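You operate a simulated robot arm through the tools that you are given. There is no shell and no other tool.

You run a simulated robot arm. Do the job below in one go: nothing can be reset, and whatever is moved stays where it is left.

TASK
Strap the pressed sack, buckle it and let the ram up.
Fine: push the yellow rod home through the strap slot, put it back in its holder, pull the green lever down, then throw the white lever till the ram is up and set it back to hold. The door stays latched; keep your hands clear of the ram.

The check looks at the end state, three seconds after you hand in, the way a careful person would. Anything else that was tipped, shoved, dropped, spilled or broken makes it a failure.

THE ROBOT
A 7-joint arm with a two-finger parallel gripper, fixed in place. Base frame: the origin is on the floor under the middle of its stand, x ahead of it, y to its left, z up. Readings come in mm, rad, newtons and seconds.
It reaches about 1372 mm from its shoulder. Its first joint turns from -2.601 to 2.601 rad. Payload 3.43 kg.
The tool frame sits at the grasp point between the pads (the TCP): z along the fingers, y along the line on which they close. The tips reach 30 mm beyond it. The gripper opens to 94 mm. The fingers are 28 mm wide and 10 mm thick; the gripper's body (50 by 96 mm) begins 55 mm behind the TCP.
Orientation is that of the tool frame in the base frame, as a unit quaternion [x, y, z, w]. With the fingers straight down and closing along the base's y, the tool's x points along the base's -x, its y along +y and its z along -z.

THE INTERFACE
- The arm moves only by the tool arm_command. Its argument "rows" is a list of rows, each an object of numbers (a shift or turn left out is 0, a gripper value left out holds the last): "tx", "ty", "tz": the shift along the tool's x, y, z in units of 200 mm (1.0 is 200 mm); "ax", "ay", "az": the turn, a rotation vector about the tool's x, y, z in units of 60 degrees (1.0 is 60 degrees); "fingers": the opening, from 0 (shut) to 1 (fully open). In form: [{"tx": .., "ty": .., "tz": .., "ax": .., "ay": .., "az": .., "fingers": ..}, ...]. A call has 1 to 20 rows; each row is the pose to reach, as a shift and turn from the pose commanded when the call began, along the tool's axes at that moment. A call with a number of a shift or a turn outside -1 to 1 is refused whole. Each row takes 0.2 s and may step no farther than 50 mm and 0.15 rad from the row before; otherwise, or with a gripper value out of range, the whole call is refused. A pose out of reach is approached as far as the arm can. The call stops where the force on the tool passes 60 N (or 10 N more than at its start, if that is more) or the arm is blocked; 0.2 s more then pass. The fingers move at their own pace (about 45 mm/s each) and stop on an object; they squeeze with about 42 N. The grip force told is the motor's: it shows also when the fingers shut on nothing. Time passes only in rows, and 0.2 s behind the last, so rows that repeat a pose let the fingers close. The reply holds the time, the measured pose of the TCP, the force on the tool along the base axes, the opening and the grip force, in the units named above and with some noise, with the torque about the TCP (base axes, N m) and any sound that the robot's microphone picked up.
- Cameras (640 x 400 px; columns grow to the right, rows downward): "scene" is fixed at [50.1, -515.6, 1449.7]; the picture's right is [-0.74, -0.67, 0.00], its down [-0.44, 0.49, -0.75] and it looks along [0.51, -0.56, -0.66] (base axes); focal length 304 px, centre (320, 200). "wrist" rides on the gripper at [76, 14, -102] in the tool frame; the picture's right is [-0.18, 0.98, 0.00], its down [-0.75, -0.14, -0.64] and it looks along [-0.63, -0.12, 0.77] (tool axes); focal length 243 px, centre (320, 200). There is no depth. A picture from a camera that has moved, and an enlarged one, comes with that camera's place and axes in the base frame and with its lens. The place of the scene camera against the robot may be out by one fixed shift of up to 25 mm in any direction.
- grab_frame(camera): a new picture of that camera. The clock stands still meanwhile.
- enlarge(camera, box): a new picture of the part [left, top, right, bottom] of that camera's present view, enlarged. The clock stands still meanwhile.
- close_job(): hands the job in; it is judged then, once.

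Places have to be worked out from the pictures, the camera data and where the tool is seen. Open the gripper and draw the arm clear of the work before you hand the job in, unless the task says otherwise.

The tools are called after ">>>" as name(argument=value, ...) on one line, values as JSON. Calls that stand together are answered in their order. arm_command: Moves the arm, as the interface text tells. Its arguments: {"type":"object","properties":{"rows":{"type":"array"}},"required":["rows"]} The other tools are called the same way: grab_frame (camera) takes a picture; enlarge (camera, box) takes an enlarged picture of a part of a camera's view; close_job () hands the job in.

At the start:

```text
time: 0.0
tool_pos: [535.9, -830.4, 1174.5]
orientation: [-0.001, 1.0, -0.001, 0.0]
contact_force: [0.8, 0.6, -0.6]
torque: [0.01, 0.01, -0.02]
width: 93.9
finger_force: 0.0
```

scene: 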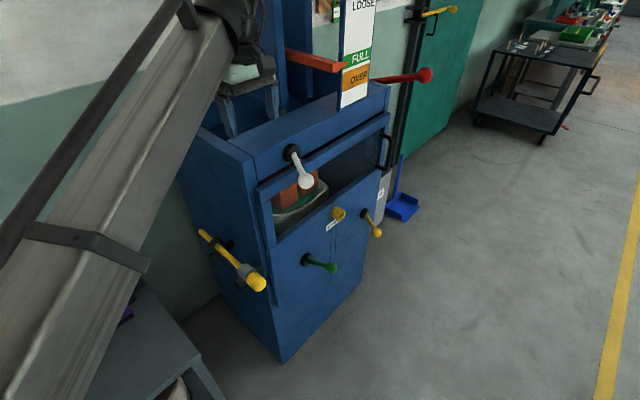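
wrist: 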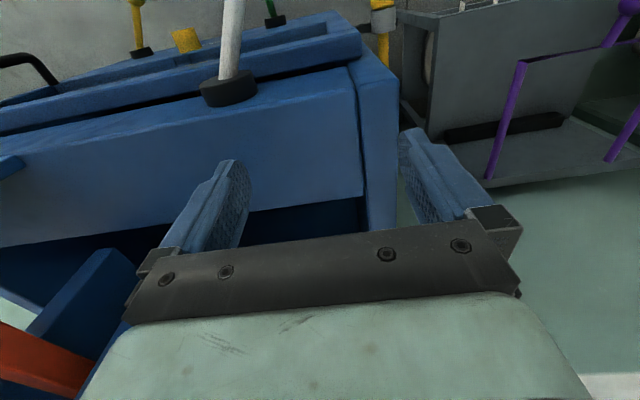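

I start by taking closer looks at the machine from both cameras before moving anything.

>>> enlarge(camera="scene", box=[180, 120, 420, 270])

>>> enlarge(camera="scene", box=[180, 200, 340, 300])

>>> enlarge(camera="scene", box=[260, 0, 500, 150])

>>> grab_frame(camera="wrist")

```text
2.67 times, centred on (300, 195) of scene
camera zoom: at [50.1, -515.6, 1449.7], right [-0.74, -0.67, 0.0], down [-0.44, 0.49, -0.75], along [0.51, -0.56, -0.66], focal length 810 px, centre (373, 213)
```

zoom: 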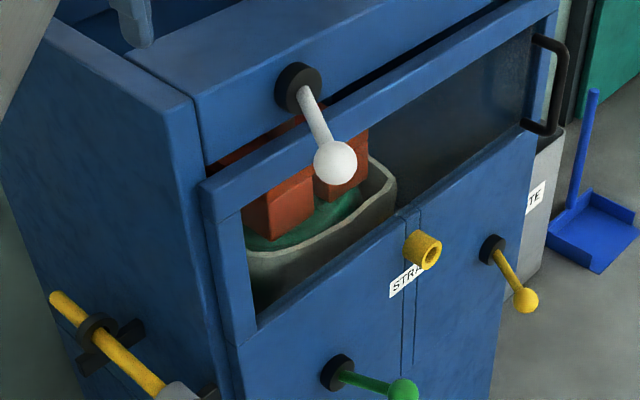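

```text
4.00 times, centred on (260, 250) of scene
camera zoom: at [50.1, -515.6, 1449.7], right [-0.74, -0.67, 0.0], down [-0.44, 0.49, -0.75], along [0.51, -0.56, -0.66], focal length 1216 px, centre (560, 0)
```

zoom: 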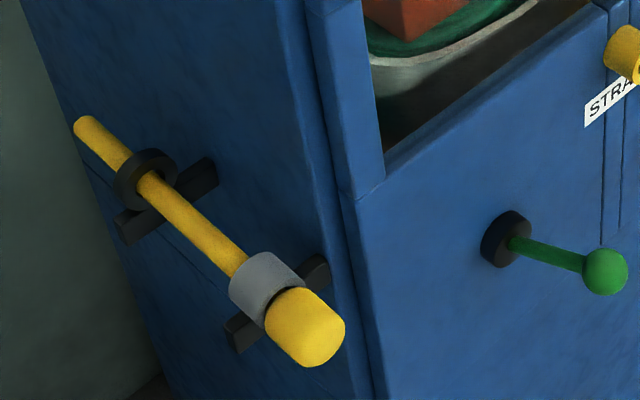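

```text
2.67 times, centred on (380, 75) of scene
camera zoom: at [50.1, -515.6, 1449.7], right [-0.74, -0.67, 0.0], down [-0.44, 0.49, -0.75], along [0.51, -0.56, -0.66], focal length 810 px, centre (160, 533)
```

zoom: 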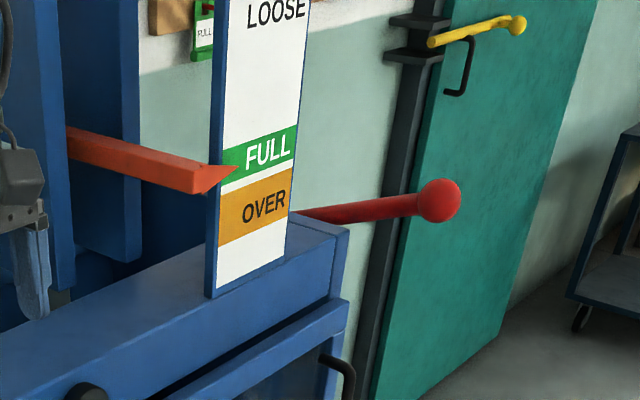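

```text
taken
camera wrist: at [457.8, -815.4, 1276.8], right [0.18, 0.98, 0.0], down [0.75, -0.14, 0.64], along [0.63, -0.12, -0.77], focal length 243 px, centre (320, 200)
```

wrist: 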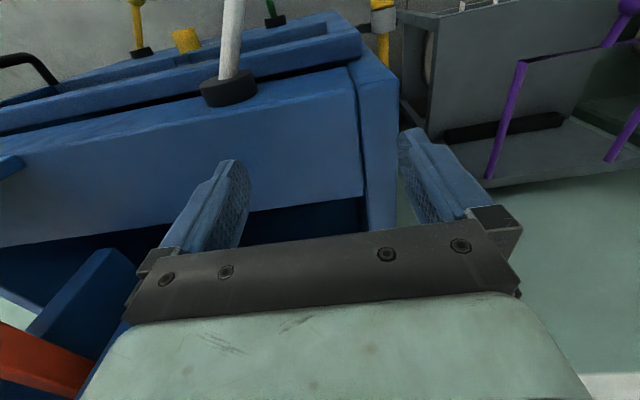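

The front of the machine faces the robot (-x). The rod hangs on its +y side, and the strap tube and levers are on the front face. The gripper starts above the machine, so I lift a little and back off toward -x to look at the front with the wrist camera.

>>> arm_command(rows=[{"tz": -0.2}, {"tz": -0.2, "tx": 0.2}, {"tz": -0.2, "tx": 0.4}, {"tz": -0.2, "tx": 0.6}, {"tz": -0.2, "tx": 0.8}, {"tz": -0.2, "tx": 1.0}])

```text
time: 1.4
tool_pos: [335.9, -830.7, 1214.6]
orientation: [0.0, 1.0, 0.0, 0.0]
contact_force: [0.3, -0.2, 0.2]
torque: [0.0, -0.05, 0.0]
width: 93.9
finger_force: 0.1
```

Moved cleanly. I'll look from here.

>>> grab_frame(camera="wrist")

>>> grab_frame(camera="scene")

```text
taken
camera wrist: at [258.3, -815.6, 1316.7], right [0.18, 0.98, 0.0], down [0.75, -0.14, 0.64], along [0.63, -0.12, -0.77], focal length 243 px, centre (320, 200)
```

wrist: 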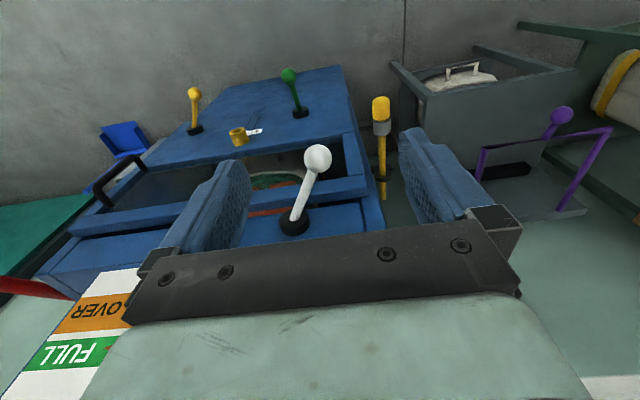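

```text
taken
```

scene: 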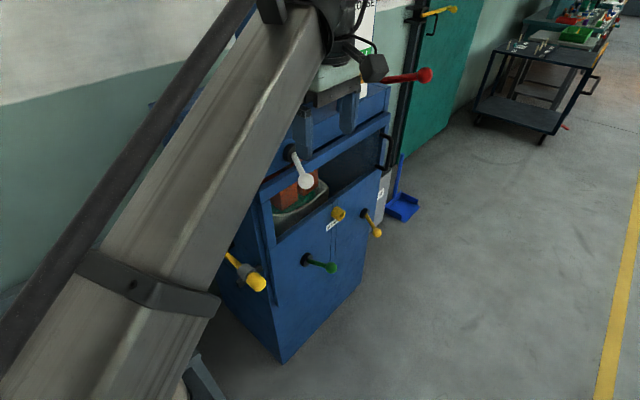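

The front face is now visible, upside down in the wrist view. I back off further and drop a little for a second view of the same features from a known place.

>>> arm_command(rows=[{"tx": 0.2}, {"tx": 0.4, "tz": 0.1}, {"tx": 0.6, "tz": 0.3}, {"tx": 0.8, "tz": 0.5}, {"tx": 0.9, "tz": 0.7}])

>>> grab_frame(camera="wrist")

>>> grab_frame(camera="scene")

```text
refused: row 3 steps farther than a row can; nothing moved
```

```text
taken
camera wrist: at [258.3, -815.6, 1316.7], right [0.18, 0.98, 0.0], down [0.75, -0.14, 0.64], along [0.63, -0.12, -0.77], focal length 243 px, centre (320, 200)
```

wrist: 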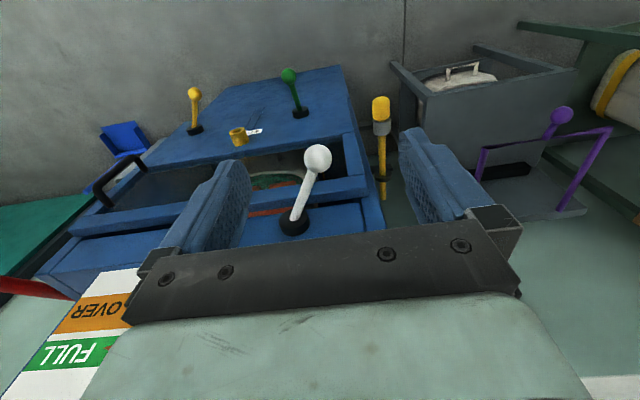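

```text
taken
```

scene: 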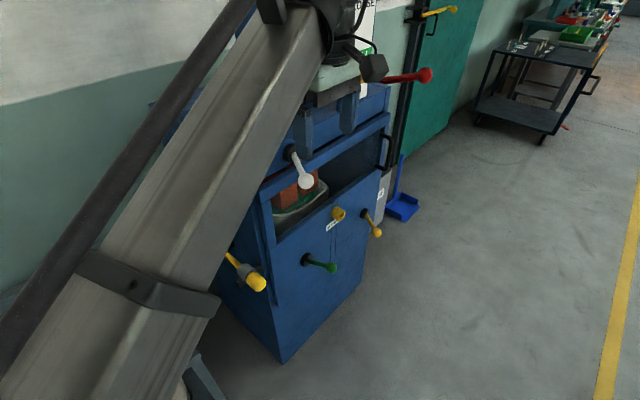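

One row stepped too far, so nothing moved. I repeat the backing move in smaller steps.

>>> arm_command(rows=[{"tx": 0.2}, {"tx": 0.37, "tz": 0.1}, {"tx": 0.54, "tz": 0.25}, {"tx": 0.7, "tz": 0.4}, {"tx": 0.8, "tz": 0.6}])

>>> grab_frame(camera="wrist")

>>> grab_frame(camera="scene")

```text
time: 2.6
tool_pos: [176.5, -830.0, 1094.9]
orientation: [0.0, 1.0, 0.0, -0.001]
contact_force: [-0.4, 0.0, -0.6]
torque: [0.0, -0.01, -0.05]
width: 94.1
finger_force: 0.1
```

```text
taken
camera wrist: at [98.6, -814.6, 1196.7], right [0.18, 0.98, 0.0], down [0.75, -0.14, 0.64], along [0.63, -0.12, -0.77], focal length 243 px, centre (320, 200)
```

wrist: 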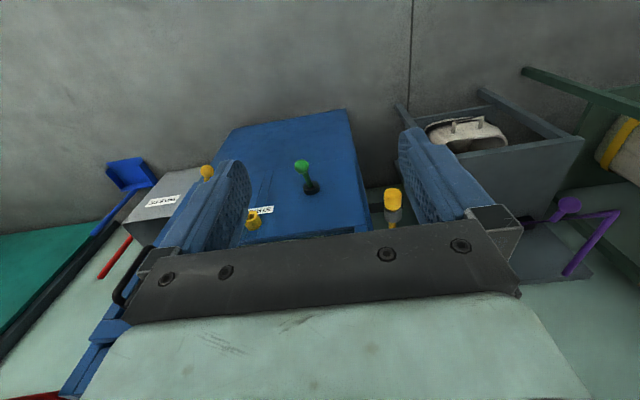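

```text
taken
```

scene: 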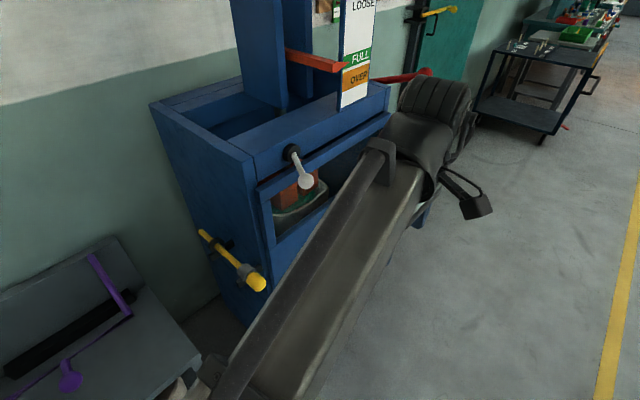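

Triangulating the two wrist views gives these rough places (mm):

| Feature | Place |
|---|---|
| Green ball | (377, -909, 728) |
| Green pivot | (479, -910, 677) |
| Strap tube | (465, -1048, 792) |
| White pivot | (503, -900, 1062) |
| Rod handle | near (447, -718, 770) |

I want the gripper pointing forward (+x) with its camera above it, so I first spin the hand about its own axis here, clear of everything.

>>> arm_command(rows=[{"az": 0.14}, {"az": 0.28}, {"az": 0.42}, {"az": 0.56}, {"az": 0.7}, {"az": 0.84}, {"az": 0.98}])

```text
time: 4.2
tool_pos: [174.7, -830.9, 1093.8]
orientation: [0.492, 0.871, 0.0, 0.0]
contact_force: [-0.3, 0.2, -0.9]
torque: [0.01, -0.03, -0.02]
width: 93.9
finger_force: 0.1
```

The spin tracked well, so I continue it.

>>> arm_command(rows=[{"az": 0.14}, {"az": 0.28}, {"az": 0.42}, {"az": 0.56}, {"az": 0.7}, {"az": 0.84}, {"az": 0.98}])

>>> arm_command(rows=[{"az": 0.14}, {"az": 0.28}, {"az": 0.42}, {"az": 0.56}, {"az": 0.7}, {"az": 0.84}, {"az": 0.98}])

```text
time: 5.8
tool_pos: [176.0, -831.4, 1096.2]
orientation: [0.856, 0.517, 0.001, 0.0]
contact_force: [-0.8, 0.0, 0.5]
torque: [-0.02, 0.01, 0.0]
width: 94.0
finger_force: 0.2
```

```text
time: 7.4
tool_pos: [175.7, -830.4, 1094.6]
orientation: [1.0, 0.03, 0.0, 0.0]
contact_force: [0.3, 0.0, 0.1]
torque: [-0.01, 0.02, 0.02]
width: 93.9
finger_force: 0.0
```

Nearly at the half turn. I trim the last few degrees and then pitch the fingers forward.

>>> arm_command(rows=[{"az": 0.06}])

>>> arm_command(rows=[{"ay": 0.14}, {"ay": 0.28}, {"ay": 0.42}, {"ay": 0.56}, {"ay": 0.7}, {"ay": 0.84}, {"ay": 0.98}])

>>> arm_command(rows=[{"ay": 0.14}, {"ay": 0.28}, {"ay": 0.42}, {"ay": 0.52}])

>>> grab_frame(camera="wrist")

>>> grab_frame(camera="scene")

```text
time: 7.8
tool_pos: [174.5, -830.9, 1095.7]
orientation: [1.0, -0.001, 0.0, 0.0]
contact_force: [0.7, 0.3, 0.0]
torque: [0.02, -0.04, 0.03]
width: 94.0
finger_force: 0.1
```

```text
time: 9.4
tool_pos: [176.1, -829.5, 1094.3]
orientation: [0.87, 0.0, 0.493, 0.0]
contact_force: [0.3, 0.8, 0.7]
torque: [-0.02, 0.01, 0.0]
width: 94.1
finger_force: 0.0
```

```text
time: 10.4
tool_pos: [174.2, -829.7, 1095.6]
orientation: [0.707, 0.0, 0.707, 0.0]
contact_force: [-0.1, 0.0, -0.4]
torque: [0.0, -0.02, 0.01]
width: 93.9
finger_force: 0.1
```

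```text
taken
camera wrist: at [71.1, -844.3, 1169.8], right [0.0, -0.98, -0.18], down [-0.64, 0.14, -0.76], along [0.77, 0.12, -0.63], focal length 243 px, centre (320, 200)
```

wrist: 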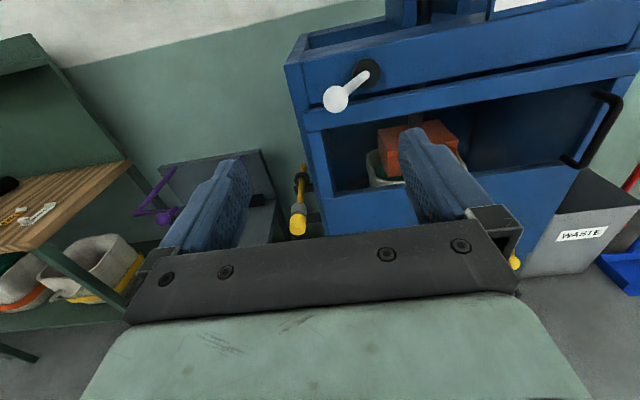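

```text
taken
```

scene: 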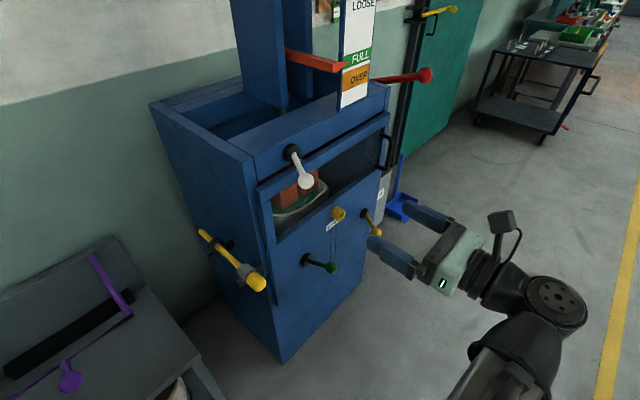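

The gripper now points along +x with the camera above it, and the view is upright. I enlarge details here.

>>> enlarge(camera="wrist", box=[250, 40, 450, 165])

>>> enlarge(camera="scene", box=[240, 130, 400, 230])

>>> enlarge(camera="scene", box=[280, 180, 400, 280])

>>> enlarge(camera="scene", box=[140, 0, 400, 160])

```text
3.20 times, centred on (350, 102) of wrist
camera zoom: at [71.1, -844.3, 1169.8], right [0.0, -0.98, -0.18], down [-0.64, 0.14, -0.76], along [0.77, 0.12, -0.63], focal length 776 px, centre (224, 512)
```

zoom: 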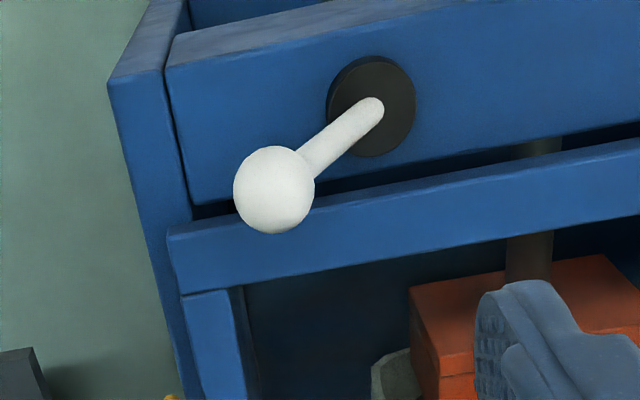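

```text
4.00 times, centred on (320, 180) of scene
camera zoom: at [50.1, -515.6, 1449.7], right [-0.74, -0.67, 0.0], down [-0.44, 0.49, -0.75], along [0.51, -0.56, -0.66], focal length 1216 px, centre (320, 280)
```

zoom: 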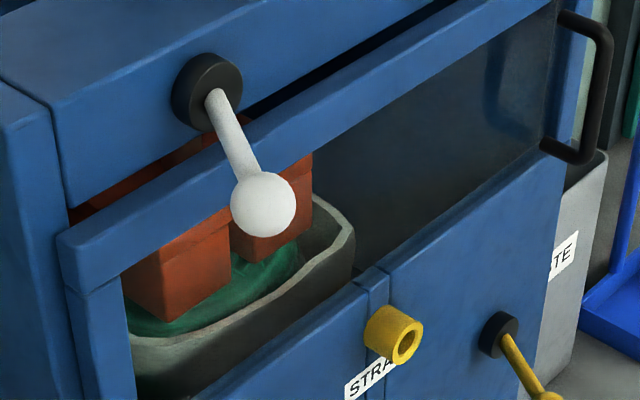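

```text
4.00 times, centred on (340, 230) of scene
camera zoom: at [50.1, -515.6, 1449.7], right [-0.74, -0.67, 0.0], down [-0.44, 0.49, -0.75], along [0.51, -0.56, -0.66], focal length 1216 px, centre (240, 80)
```

zoom: 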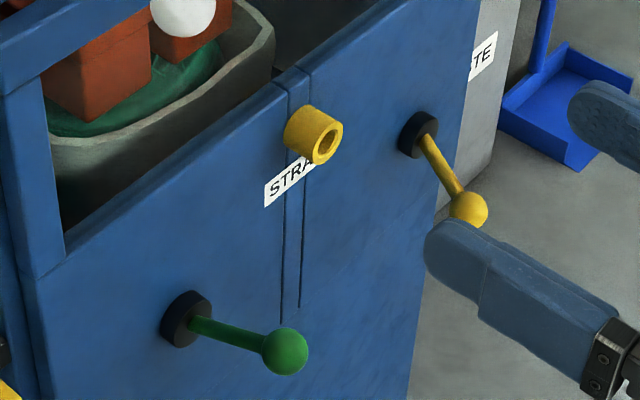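

```text
2.46 times, centred on (270, 80) of scene
camera zoom: at [50.1, -515.6, 1449.7], right [-0.74, -0.67, 0.0], down [-0.44, 0.49, -0.75], along [0.51, -0.56, -0.66], focal length 748 px, centre (443, 495)
```

zoom: 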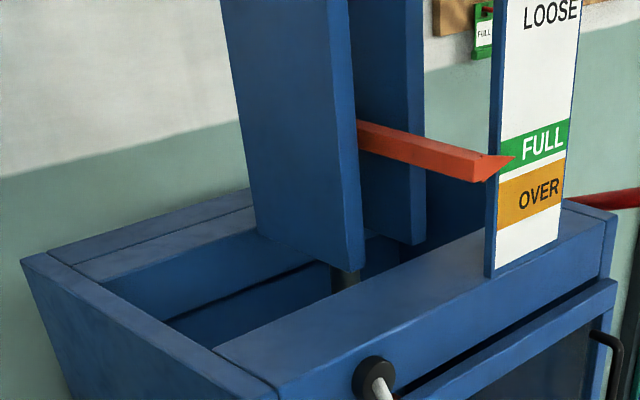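

From three views the white ball is at about (401, -845, 1064) and its pivot at (503, -900, 1063). That lever lies level and swung to +y, the green one tips up, and the pointer reads FULL. I now go down in front of the rod holder for a closer look.

>>> arm_command(rows=[{"tx": -0.16, "ty": -0.09, "tz": 0.03}, {"tx": -0.33, "ty": -0.18, "tz": 0.06}, {"tx": -0.5, "ty": -0.27, "tz": 0.09}, {"tx": -0.66, "ty": -0.36, "tz": 0.12}, {"tx": -0.83, "ty": -0.45, "tz": 0.15}, {"tx": -1.0, "ty": -0.54, "tz": 0.18}])

>>> grab_frame(camera="wrist")

>>> grab_frame(camera="scene")

```text
time: 11.8
tool_pos: [211.2, -720.2, 893.5]
orientation: [0.707, 0.0, 0.707, -0.001]
contact_force: [0.1, 0.1, -0.5]
torque: [0.0, -0.01, -0.03]
width: 93.9
finger_force: 0.1
```

```text
taken
camera wrist: at [107.5, -733.3, 970.4], right [0.0, -0.98, -0.18], down [-0.64, 0.14, -0.75], along [0.77, 0.12, -0.63], focal length 243 px, centre (320, 200)
```

wrist: 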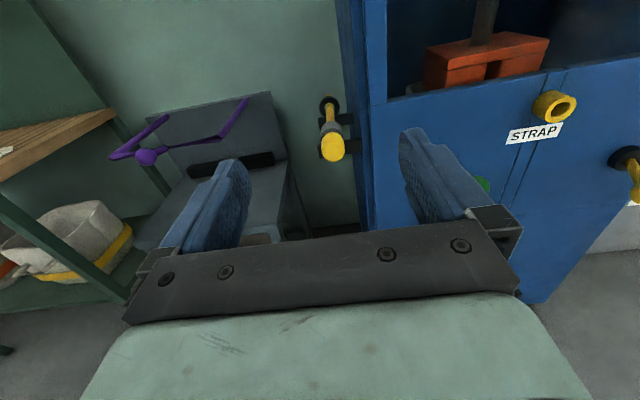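

```text
taken
```

scene: 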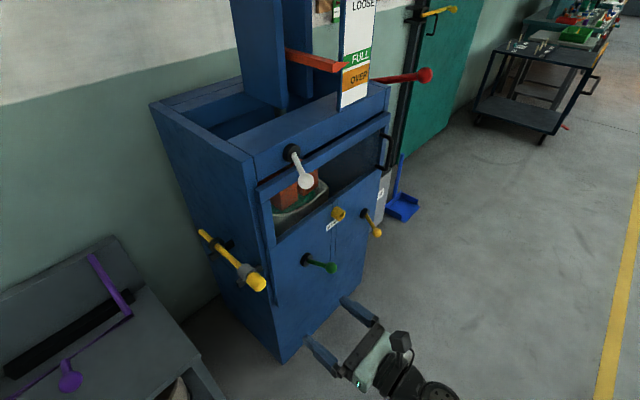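

Good view of the rod and the strap tube. I enlarge both for precise pixel positions.

>>> enlarge(camera="wrist", box=[290, 80, 390, 180])

>>> enlarge(camera="wrist", box=[490, 70, 610, 170])

>>> enlarge(camera="scene", box=[185, 215, 285, 305])

```text
4.00 times, centred on (340, 130) of wrist
camera zoom: at [107.5, -733.3, 970.4], right [0.0, -0.98, -0.18], down [-0.64, 0.14, -0.75], along [0.77, 0.12, -0.63], focal length 970 px, centre (240, 480)
```

zoom: 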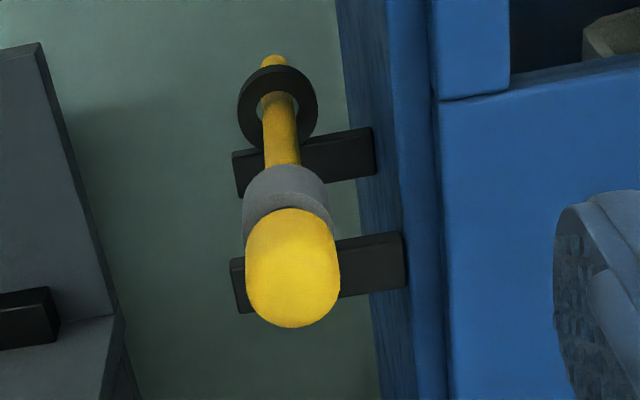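

```text
4.00 times, centred on (550, 120) of wrist
camera zoom: at [107.5, -733.3, 970.4], right [0.0, -0.98, -0.18], down [-0.64, 0.14, -0.75], along [0.77, 0.12, -0.63], focal length 970 px, centre (-600, 520)
```

zoom: 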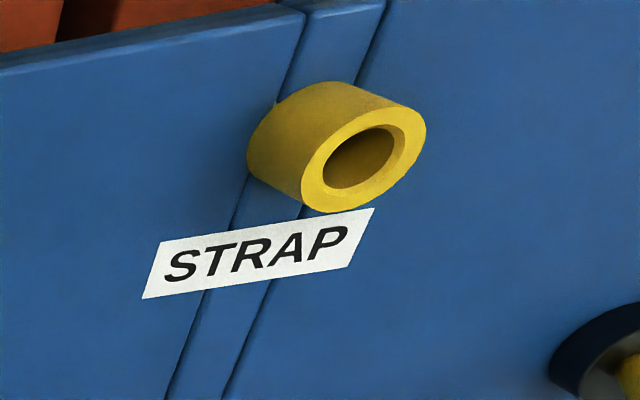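

```text
4.44 times, centred on (235, 260) of scene
camera zoom: at [50.1, -515.6, 1449.7], right [-0.74, -0.67, 0.0], down [-0.44, 0.49, -0.75], along [0.51, -0.56, -0.66], focal length 1351 px, centre (698, -67)
```

zoom: 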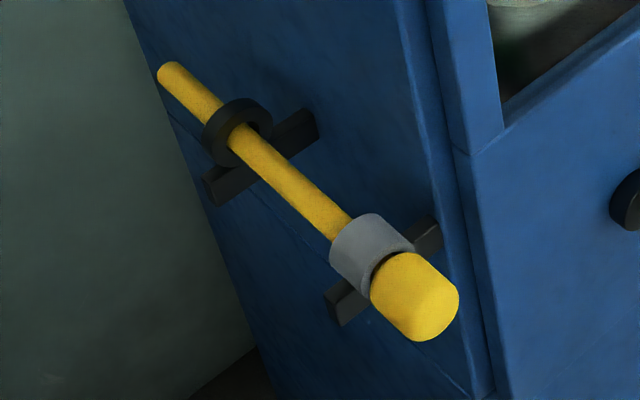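

The rod is about 16 mm across with a handle of about 38 mm, running along x at y ≈ -720. The tube mouth is at about (450, -1044, 790). I drop lower for a second view that will fix the heights.

>>> arm_command(rows=[{"tx": -0.18}, {"tx": -0.36}, {"tx": -0.52}])

>>> grab_frame(camera="wrist")

>>> enlarge(camera="wrist", box=[270, 20, 390, 120])

>>> enlarge(camera="wrist", box=[490, 0, 640, 100])

```text
time: 12.6
tool_pos: [214.0, -721.9, 791.9]
orientation: [0.707, 0.0, 0.707, 0.0]
contact_force: [-0.3, 0.4, -0.7]
torque: [0.0, -0.01, 0.01]
width: 94.3
finger_force: 0.1
```

```text
taken
camera wrist: at [109.1, -735.5, 866.9], right [0.0, -0.98, -0.18], down [-0.64, 0.14, -0.75], along [0.77, 0.12, -0.63], focal length 243 px, centre (320, 200)
```

wrist: 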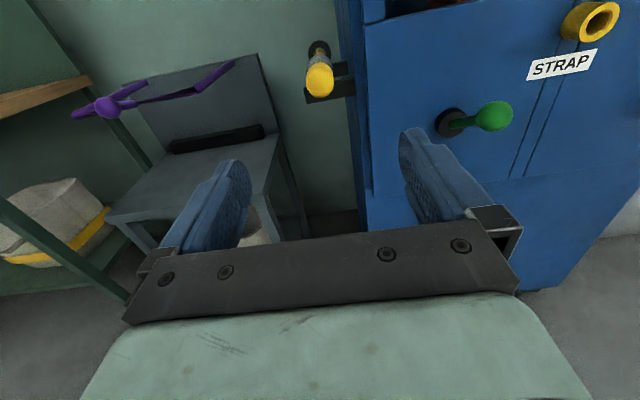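

```text
4.00 times, centred on (330, 70) of wrist
camera zoom: at [109.1, -735.5, 866.9], right [0.0, -0.98, -0.18], down [-0.64, 0.14, -0.75], along [0.77, 0.12, -0.63], focal length 970 px, centre (280, 720)
```

zoom: 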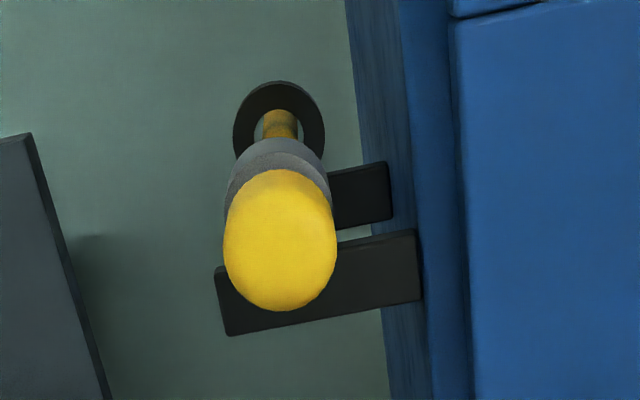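

```text
4.00 times, centred on (565, 50) of wrist
camera zoom: at [109.1, -735.5, 866.9], right [0.0, -0.98, -0.18], down [-0.64, 0.14, -0.75], along [0.77, 0.12, -0.63], focal length 970 px, centre (-660, 800)
```

zoom: 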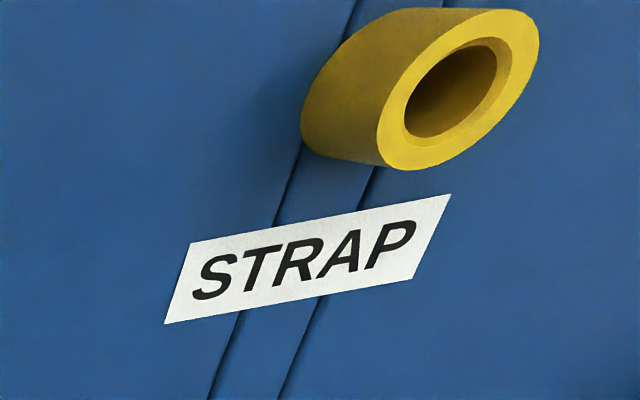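

Positional readings are noisy by 1–2 mm, so I average them. I take the same kind of view in front of the tube, shifted purely in y, so the tube and rod can be compared under identical conditions.

>>> arm_command(rows=[{"ty": 0.2}, {"ty": 0.4}, {"ty": 0.6}, {"ty": 0.8}, {"ty": 1.0}])

>>> arm_command(rows=[{"ty": 0.2}, {"ty": 0.4}, {"ty": 0.65}, {"ty": 0.65}])

>>> grab_frame(camera="wrist")

>>> enlarge(camera="wrist", box=[270, 20, 390, 120])

```text
time: 13.8
tool_pos: [210.9, -922.6, 791.4]
orientation: [0.707, 0.0, 0.707, 0.001]
contact_force: [0.3, 0.6, 0.8]
torque: [0.03, -0.03, -0.03]
width: 93.8
finger_force: 0.0
```

```text
time: 14.8
tool_pos: [212.2, -1052.5, 793.0]
orientation: [0.707, 0.0, 0.707, -0.001]
contact_force: [0.7, -0.8, 0.1]
torque: [0.0, 0.04, 0.02]
width: 94.1
finger_force: 0.1
```

```text
taken
camera wrist: at [108.5, -1066.1, 868.9], right [0.0, -0.98, -0.18], down [-0.64, 0.14, -0.75], along [0.77, 0.12, -0.63], focal length 243 px, centre (320, 200)
```

wrist: 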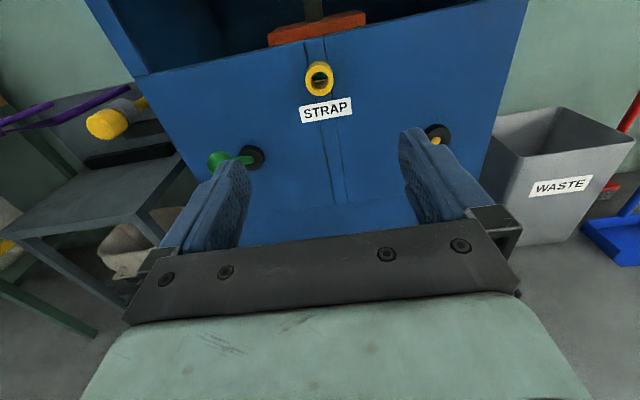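

```text
4.00 times, centred on (330, 70) of wrist
camera zoom: at [108.5, -1066.1, 868.9], right [0.0, -0.98, -0.18], down [-0.64, 0.14, -0.75], along [0.77, 0.12, -0.63], focal length 970 px, centre (280, 720)
```

zoom: 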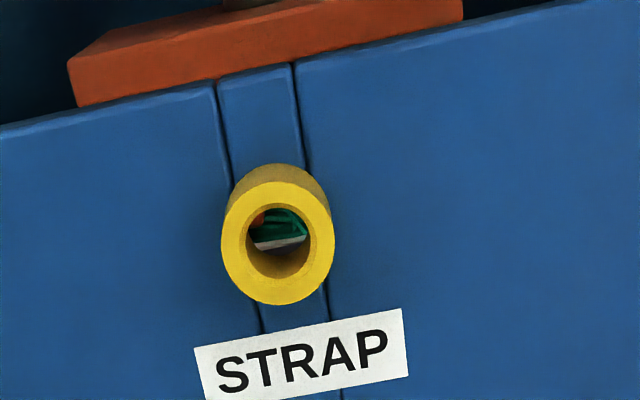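

The tube bore is about 21 mm, visible right through to the sack, and the tube sits almost exactly 330 mm in -y from the rod at nearly the same height. I raise by the same 104 mm as before to fix the tube's height and depth.

>>> arm_command(rows=[{"tx": 0.2}, {"tx": 0.4}, {"tx": 0.52}, {"tx": 0.52}])

>>> enlarge(camera="wrist", box=[290, 80, 390, 180])

>>> grab_frame(camera="wrist")

```text
time: 15.8
tool_pos: [210.5, -1050.9, 896.1]
orientation: [0.707, 0.001, 0.707, 0.0]
contact_force: [-0.7, -0.4, 0.2]
torque: [0.01, 0.04, -0.03]
width: 94.1
finger_force: 0.1
```

```text
4.00 times, centred on (340, 130) of wrist
camera zoom: at [106.7, -1065.8, 971.3], right [0.0, -0.98, -0.18], down [-0.64, 0.14, -0.75], along [0.77, 0.12, -0.63], focal length 970 px, centre (240, 480)
```

zoom: 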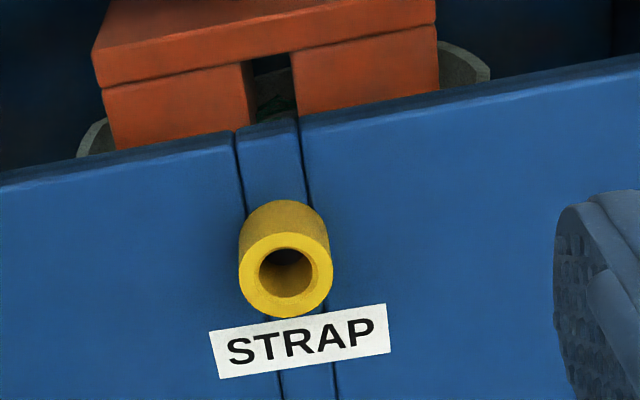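

```text
taken
camera wrist: at [106.7, -1065.8, 971.3], right [0.0, -0.98, -0.18], down [-0.64, 0.14, -0.75], along [0.77, 0.12, -0.63], focal length 243 px, centre (320, 200)
```

wrist: 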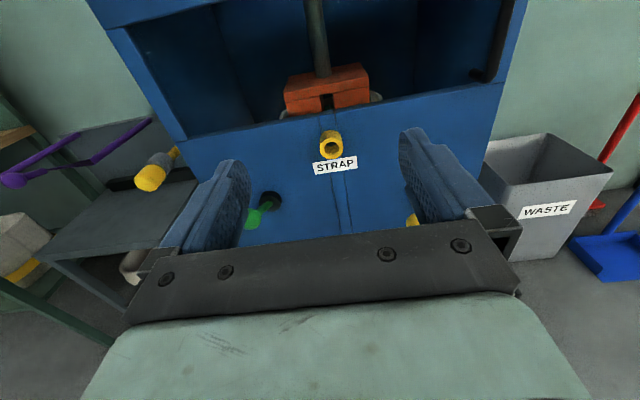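

The tube mouth comes out at about (467, -1050, 781) and the rod axis at y ≈ -720.8, z ≈ 780.5, with the handle front at x ≈ 457. I partly close the fingers so they clear the machine wall at y ≈ -770, and go back in front of the rod.

>>> arm_command(rows=[{"ty": -0.2, "fingers": 0.64}, {"ty": -0.4}, {"ty": -0.6}, {"ty": -0.8}, {"ty": -1.0}])

>>> arm_command(rows=[{"ty": -0.2}, {"ty": -0.4, "tx": -0.1}, {"ty": -0.55, "tx": -0.25}, {"ty": -0.657, "tx": -0.4}, {"ty": -0.657, "tx": -0.57, "tz": 0.1}, {"ty": -0.657, "tx": -0.57, "tz": 0.3}, {"ty": -0.657, "tx": -0.57, "tz": 0.5}, {"ty": -0.657, "tx": -0.57, "tz": 0.7}, {"ty": -0.657, "tx": -0.57, "tz": 0.7}])

>>> grab_frame(camera="wrist")

>>> enlarge(camera="scene", box=[185, 200, 305, 300])

```text
time: 17.0
tool_pos: [210.2, -852.3, 892.6]
orientation: [0.707, 0.0, 0.707, 0.0]
contact_force: [0.1, -0.3, -0.2]
torque: [-0.02, -0.03, 0.03]
width: 60.0
finger_force: 0.1
```

```text
time: 19.0
tool_pos: [351.8, -720.1, 782.3]
orientation: [0.707, 0.0, 0.707, -0.001]
contact_force: [-0.2, 0.9, -0.7]
torque: [0.02, -0.03, -0.01]
width: 60.3
finger_force: 0.1
```

```text
taken
camera wrist: at [247.6, -735.1, 858.5], right [0.0, -0.98, -0.18], down [-0.64, 0.14, -0.75], along [0.77, 0.12, -0.63], focal length 243 px, centre (320, 200)
```

wrist: 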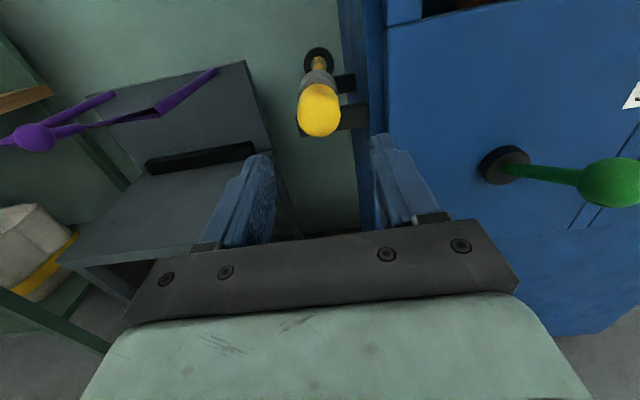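

```text
4.00 times, centred on (245, 250) of scene
camera zoom: at [50.1, -515.6, 1449.7], right [-0.74, -0.67, 0.0], down [-0.44, 0.49, -0.75], along [0.51, -0.56, -0.66], focal length 1216 px, centre (620, 0)
```

zoom: 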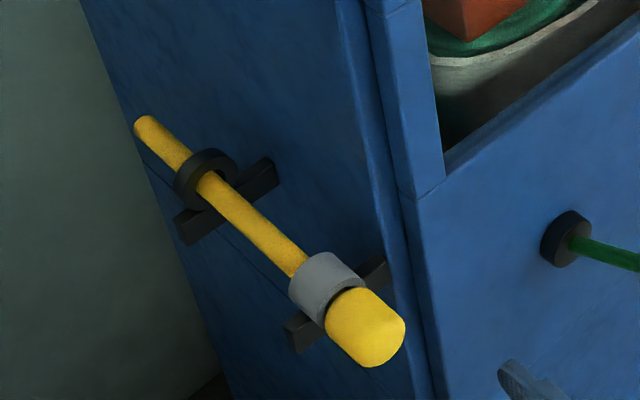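

The handle is lined up between the fingers. One zoom to check handle length and centring before moving on.

>>> enlarge(camera="wrist", box=[250, 40, 400, 160])

```text
3.33 times, centred on (325, 100) of wrist
camera zoom: at [247.6, -735.1, 858.5], right [0.0, -0.98, -0.18], down [-0.64, 0.14, -0.75], along [0.77, 0.12, -0.63], focal length 809 px, centre (303, 533)
```

zoom: 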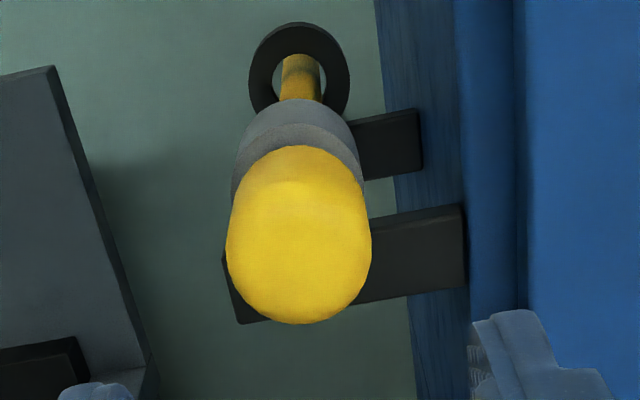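

The handle is centred within about 1 mm and spans roughly x 453–485, just ahead of the grey sleeve. I advance so the tips end near x = 480, staying off the sleeve, and check before closing.

>>> arm_command(rows=[{"tz": 0.15, "ty": -0.002}, {"tz": 0.3, "ty": -0.002}, {"tz": 0.42, "ty": -0.002}, {"tz": 0.49, "ty": -0.002}, {"tz": 0.49, "ty": -0.002}])

>>> grab_frame(camera="wrist")

>>> enlarge(camera="wrist", box=[240, 110, 400, 230])

>>> enlarge(camera="scene", box=[205, 230, 305, 310])

```text
time: 20.2
tool_pos: [449.2, -720.3, 781.6]
orientation: [0.707, 0.0, 0.707, 0.0]
contact_force: [-0.8, 0.2, -0.5]
torque: [-0.03, -0.02, 0.03]
width: 60.1
finger_force: 0.1
```

```text
taken
camera wrist: at [345.3, -734.2, 856.8], right [0.0, -0.98, -0.18], down [-0.64, 0.14, -0.75], along [0.77, 0.12, -0.63], focal length 243 px, centre (320, 200)
```

wrist: 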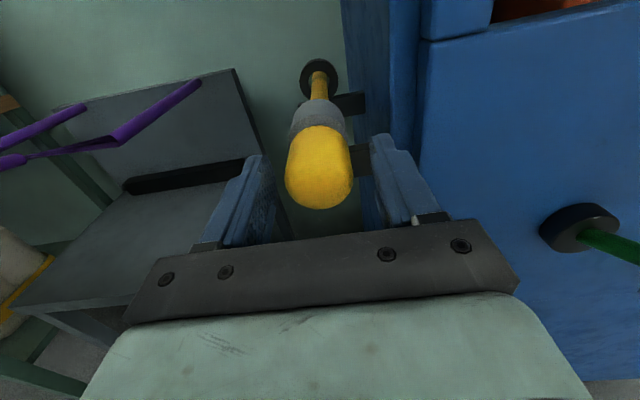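

```text
3.33 times, centred on (320, 170) of wrist
camera zoom: at [345.3, -734.2, 856.8], right [0.0, -0.98, -0.18], down [-0.64, 0.14, -0.75], along [0.77, 0.12, -0.63], focal length 809 px, centre (320, 300)
```

zoom: 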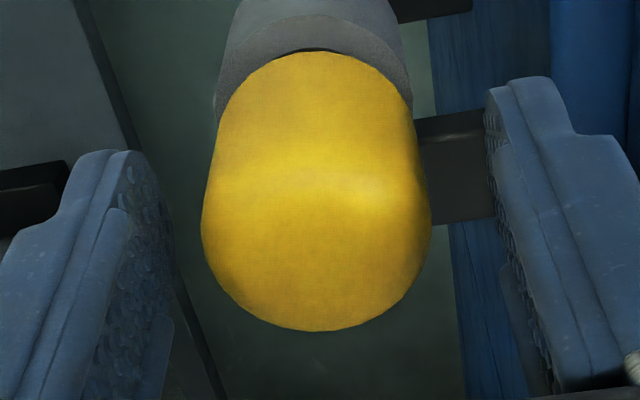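

```text
5.00 times, centred on (255, 270) of scene
camera zoom: at [50.1, -515.6, 1449.7], right [-0.74, -0.67, 0.0], down [-0.44, 0.49, -0.75], along [0.51, -0.56, -0.66], focal length 1520 px, centre (645, -150)
```

zoom: 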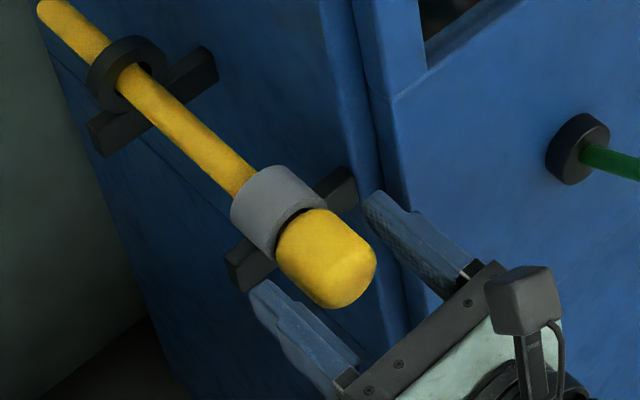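

The handle sits centred between the pads with the tips short of the sleeve. I close the gripper on it.

>>> arm_command(rows=[{"fingers": 0.0}, {"fingers": 0.0}, {"fingers": 0.0}, {"fingers": 0.0}])

>>> enlarge(camera="wrist", box=[240, 110, 400, 230])

```text
time: 21.2
tool_pos: [449.5, -721.9, 780.4]
orientation: [0.707, 0.0, 0.707, -0.002]
contact_force: [0.9, 1.5, 0.6]
torque: [-0.02, 0.01, 0.16]
width: 37.1
finger_force: 41.1
```

```text
3.33 times, centred on (320, 170) of wrist
camera zoom: at [345.1, -733.9, 856.8], right [0.0, -0.98, -0.18], down [-0.64, 0.14, -0.75], along [0.77, 0.12, -0.63], focal length 809 px, centre (320, 300)
```

zoom: 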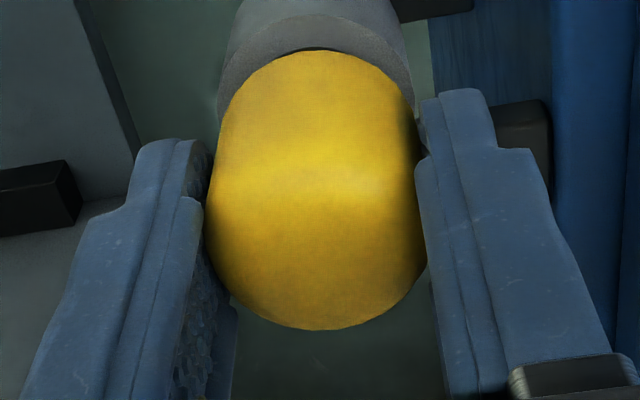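

Gripped at 37 mm with very little side load. I draw the rod straight back along -x, gently at first, watching the force.

>>> arm_command(rows=[{"tz": -0.03}, {"tz": -0.08}, {"tz": -0.15}, {"tz": -0.25}, {"tz": -0.25}])

>>> grab_frame(camera="wrist")

```text
time: 22.4
tool_pos: [399.6, -720.2, 781.1]
orientation: [0.708, 0.0, 0.707, 0.0]
contact_force: [2.0, -3.0, 4.3]
torque: [-0.02, -0.57, -0.43]
width: 37.2
finger_force: 42.2
```

```text
taken
camera wrist: at [295.4, -733.5, 856.8], right [0.0, -0.98, -0.18], down [-0.64, 0.14, -0.75], along [0.77, 0.12, -0.63], focal length 243 px, centre (320, 200)
```

wrist: 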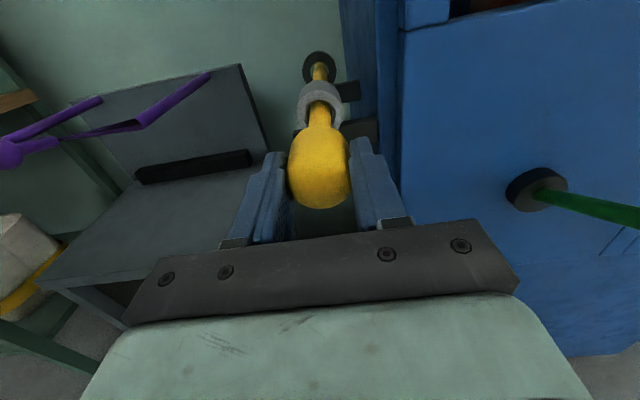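

The rod slides out with a light contact against the sleeve (a few newtons up and sideways). I zoom in on the rod in the sleeve to judge the alignment.

>>> enlarge(camera="wrist", box=[270, 30, 390, 130])

>>> enlarge(camera="scene", box=[205, 230, 305, 310])

```text
4.00 times, centred on (330, 80) of wrist
camera zoom: at [295.4, -733.5, 856.8], right [0.0, -0.98, -0.18], down [-0.64, 0.14, -0.75], along [0.77, 0.12, -0.63], focal length 970 px, centre (280, 680)
```

zoom: 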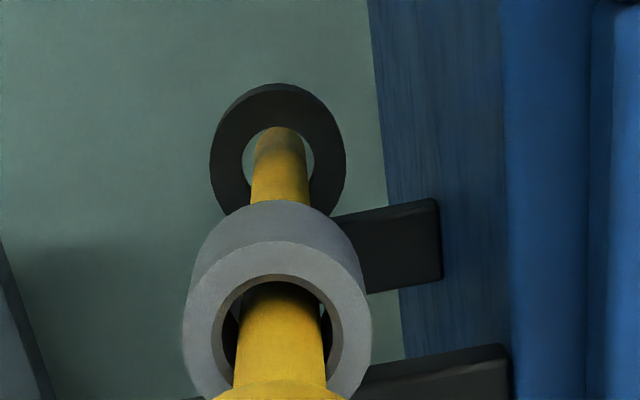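

```text
5.00 times, centred on (255, 270) of scene
camera zoom: at [50.1, -515.6, 1449.7], right [-0.74, -0.67, 0.0], down [-0.44, 0.49, -0.75], along [0.51, -0.56, -0.66], focal length 1520 px, centre (645, -150)
```

zoom: 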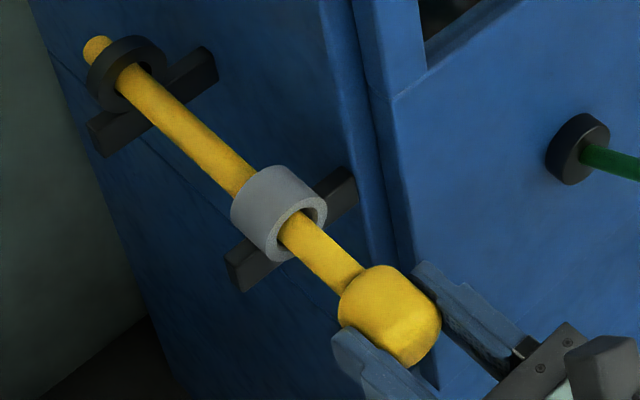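

The rod has clearance all round in the sleeve, so I keep drawing it out along -x.

>>> arm_command(rows=[{"tz": -0.1}, {"tz": -0.2}, {"tz": -0.3}, {"tz": -0.4}, {"tz": -0.5}, {"tz": -0.5}])

>>> arm_command(rows=[{"tz": -0.1}, {"tz": -0.2}, {"tz": -0.3}, {"tz": -0.4}, {"tz": -0.5}, {"tz": -0.6}, {"tz": -0.7}, {"tz": -0.8}, {"tz": -0.8}])

>>> grab_frame(camera="wrist")

>>> enlarge(camera="scene", box=[180, 210, 400, 370])

```text
time: 23.8
tool_pos: [298.1, -720.3, 781.7]
orientation: [0.707, -0.001, 0.707, 0.001]
contact_force: [1.1, 2.6, 1.5]
torque: [0.02, -0.45, 0.59]
width: 37.2
finger_force: 41.9
```

```text
time: 25.8
tool_pos: [140.0, -721.8, 781.2]
orientation: [0.707, 0.0, 0.707, 0.0]
contact_force: [0.0, -0.4, 0.5]
torque: [0.04, 0.19, -0.01]
width: 37.0
finger_force: 42.5
```

```text
taken
camera wrist: at [36.1, -735.3, 856.2], right [0.0, -0.98, -0.18], down [-0.64, 0.14, -0.75], along [0.77, 0.12, -0.63], focal length 243 px, centre (320, 200)
```

wrist: 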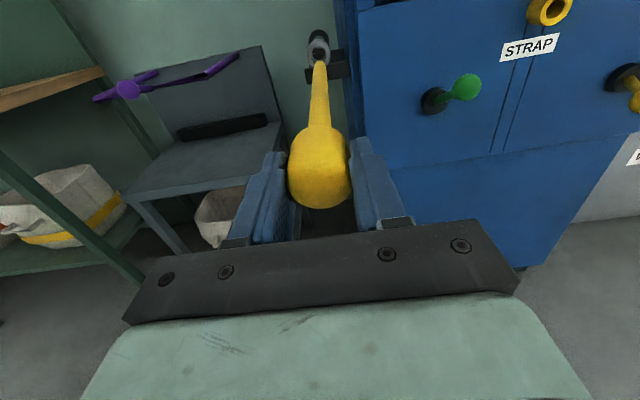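

```text
2.50 times, centred on (290, 290) of scene
camera zoom: at [50.1, -515.6, 1449.7], right [-0.74, -0.67, 0.0], down [-0.44, 0.49, -0.75], along [0.51, -0.56, -0.66], focal length 760 px, centre (395, -25)
```

zoom: 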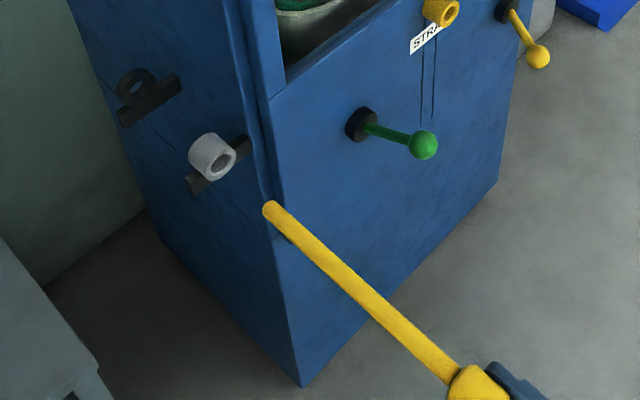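

The rod is free of its holder. I zoom on it to check how straight it sits in the grip and where its tip is.

>>> enlarge(camera="wrist", box=[260, 30, 380, 110])

>>> enlarge(camera="wrist", box=[260, 110, 380, 210])

```text
5.00 times, centred on (320, 70) of wrist
camera zoom: at [36.1, -735.3, 856.2], right [0.0, -0.98, -0.18], down [-0.64, 0.14, -0.75], along [0.77, 0.12, -0.63], focal length 1213 px, centre (320, 850)
```

zoom: 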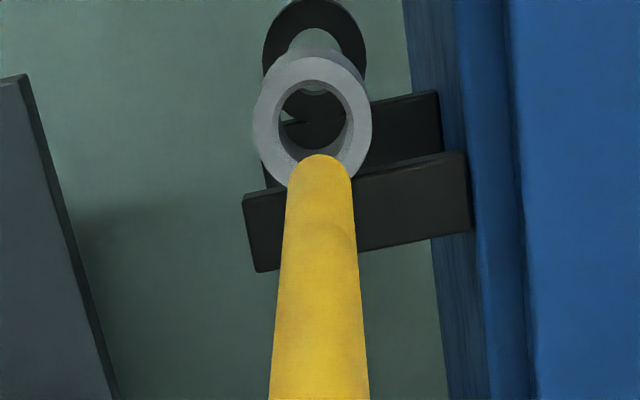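

```text
4.00 times, centred on (320, 160) of wrist
camera zoom: at [36.1, -735.3, 856.2], right [0.0, -0.98, -0.18], down [-0.64, 0.14, -0.75], along [0.77, 0.12, -0.63], focal length 970 px, centre (320, 360)
```

zoom: 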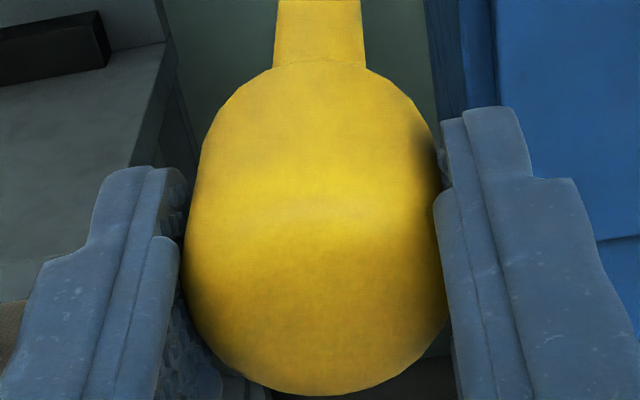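

The rod is straight in the grip. I lift slightly to clear the green ball and carry the rod across to the tube, staying well in front of the machine.

>>> arm_command(rows=[{"tx": 0.15}, {"tx": 0.25, "ty": 0.1}, {"tx": 0.25, "ty": 0.25}, {"tx": 0.25, "ty": 0.45}, {"tx": 0.25, "ty": 0.65}, {"tx": 0.25, "ty": 0.85}, {"tx": 0.25, "ty": 1.0}])

>>> arm_command(rows=[{"ty": 0.2}, {"ty": 0.4}, {"ty": 0.55}, {"ty": 0.65, "tx": -0.05}, {"ty": 0.65, "tx": -0.15}, {"ty": 0.65, "tx": -0.25}, {"ty": 0.65, "tx": -0.25}])

>>> grab_frame(camera="wrist")

>>> enlarge(camera="wrist", box=[260, 30, 380, 110])

```text
time: 27.4
tool_pos: [139.4, -921.3, 831.4]
orientation: [0.707, 0.0, 0.707, 0.0]
contact_force: [0.0, 0.1, -1.5]
torque: [0.01, 0.15, -0.04]
width: 37.2
finger_force: 41.8
```

```text
time: 29.0
tool_pos: [138.7, -1051.5, 781.6]
orientation: [0.707, 0.001, 0.707, -0.001]
contact_force: [-0.6, 0.0, -1.9]
torque: [0.02, 0.18, -0.04]
width: 37.0
finger_force: 42.0
```

```text
taken
camera wrist: at [34.8, -1065.5, 856.4], right [0.0, -0.98, -0.18], down [-0.64, 0.14, -0.75], along [0.77, 0.12, -0.63], focal length 243 px, centre (320, 200)
```

wrist: 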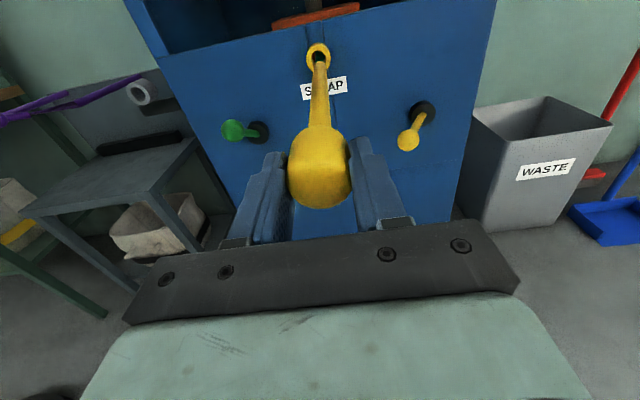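

```text
5.00 times, centred on (320, 70) of wrist
camera zoom: at [34.8, -1065.5, 856.4], right [0.0, -0.98, -0.18], down [-0.64, 0.14, -0.75], along [0.77, 0.12, -0.63], focal length 1213 px, centre (320, 850)
```

zoom: 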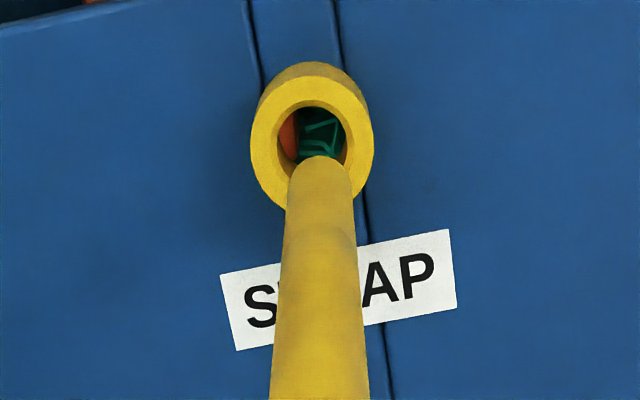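

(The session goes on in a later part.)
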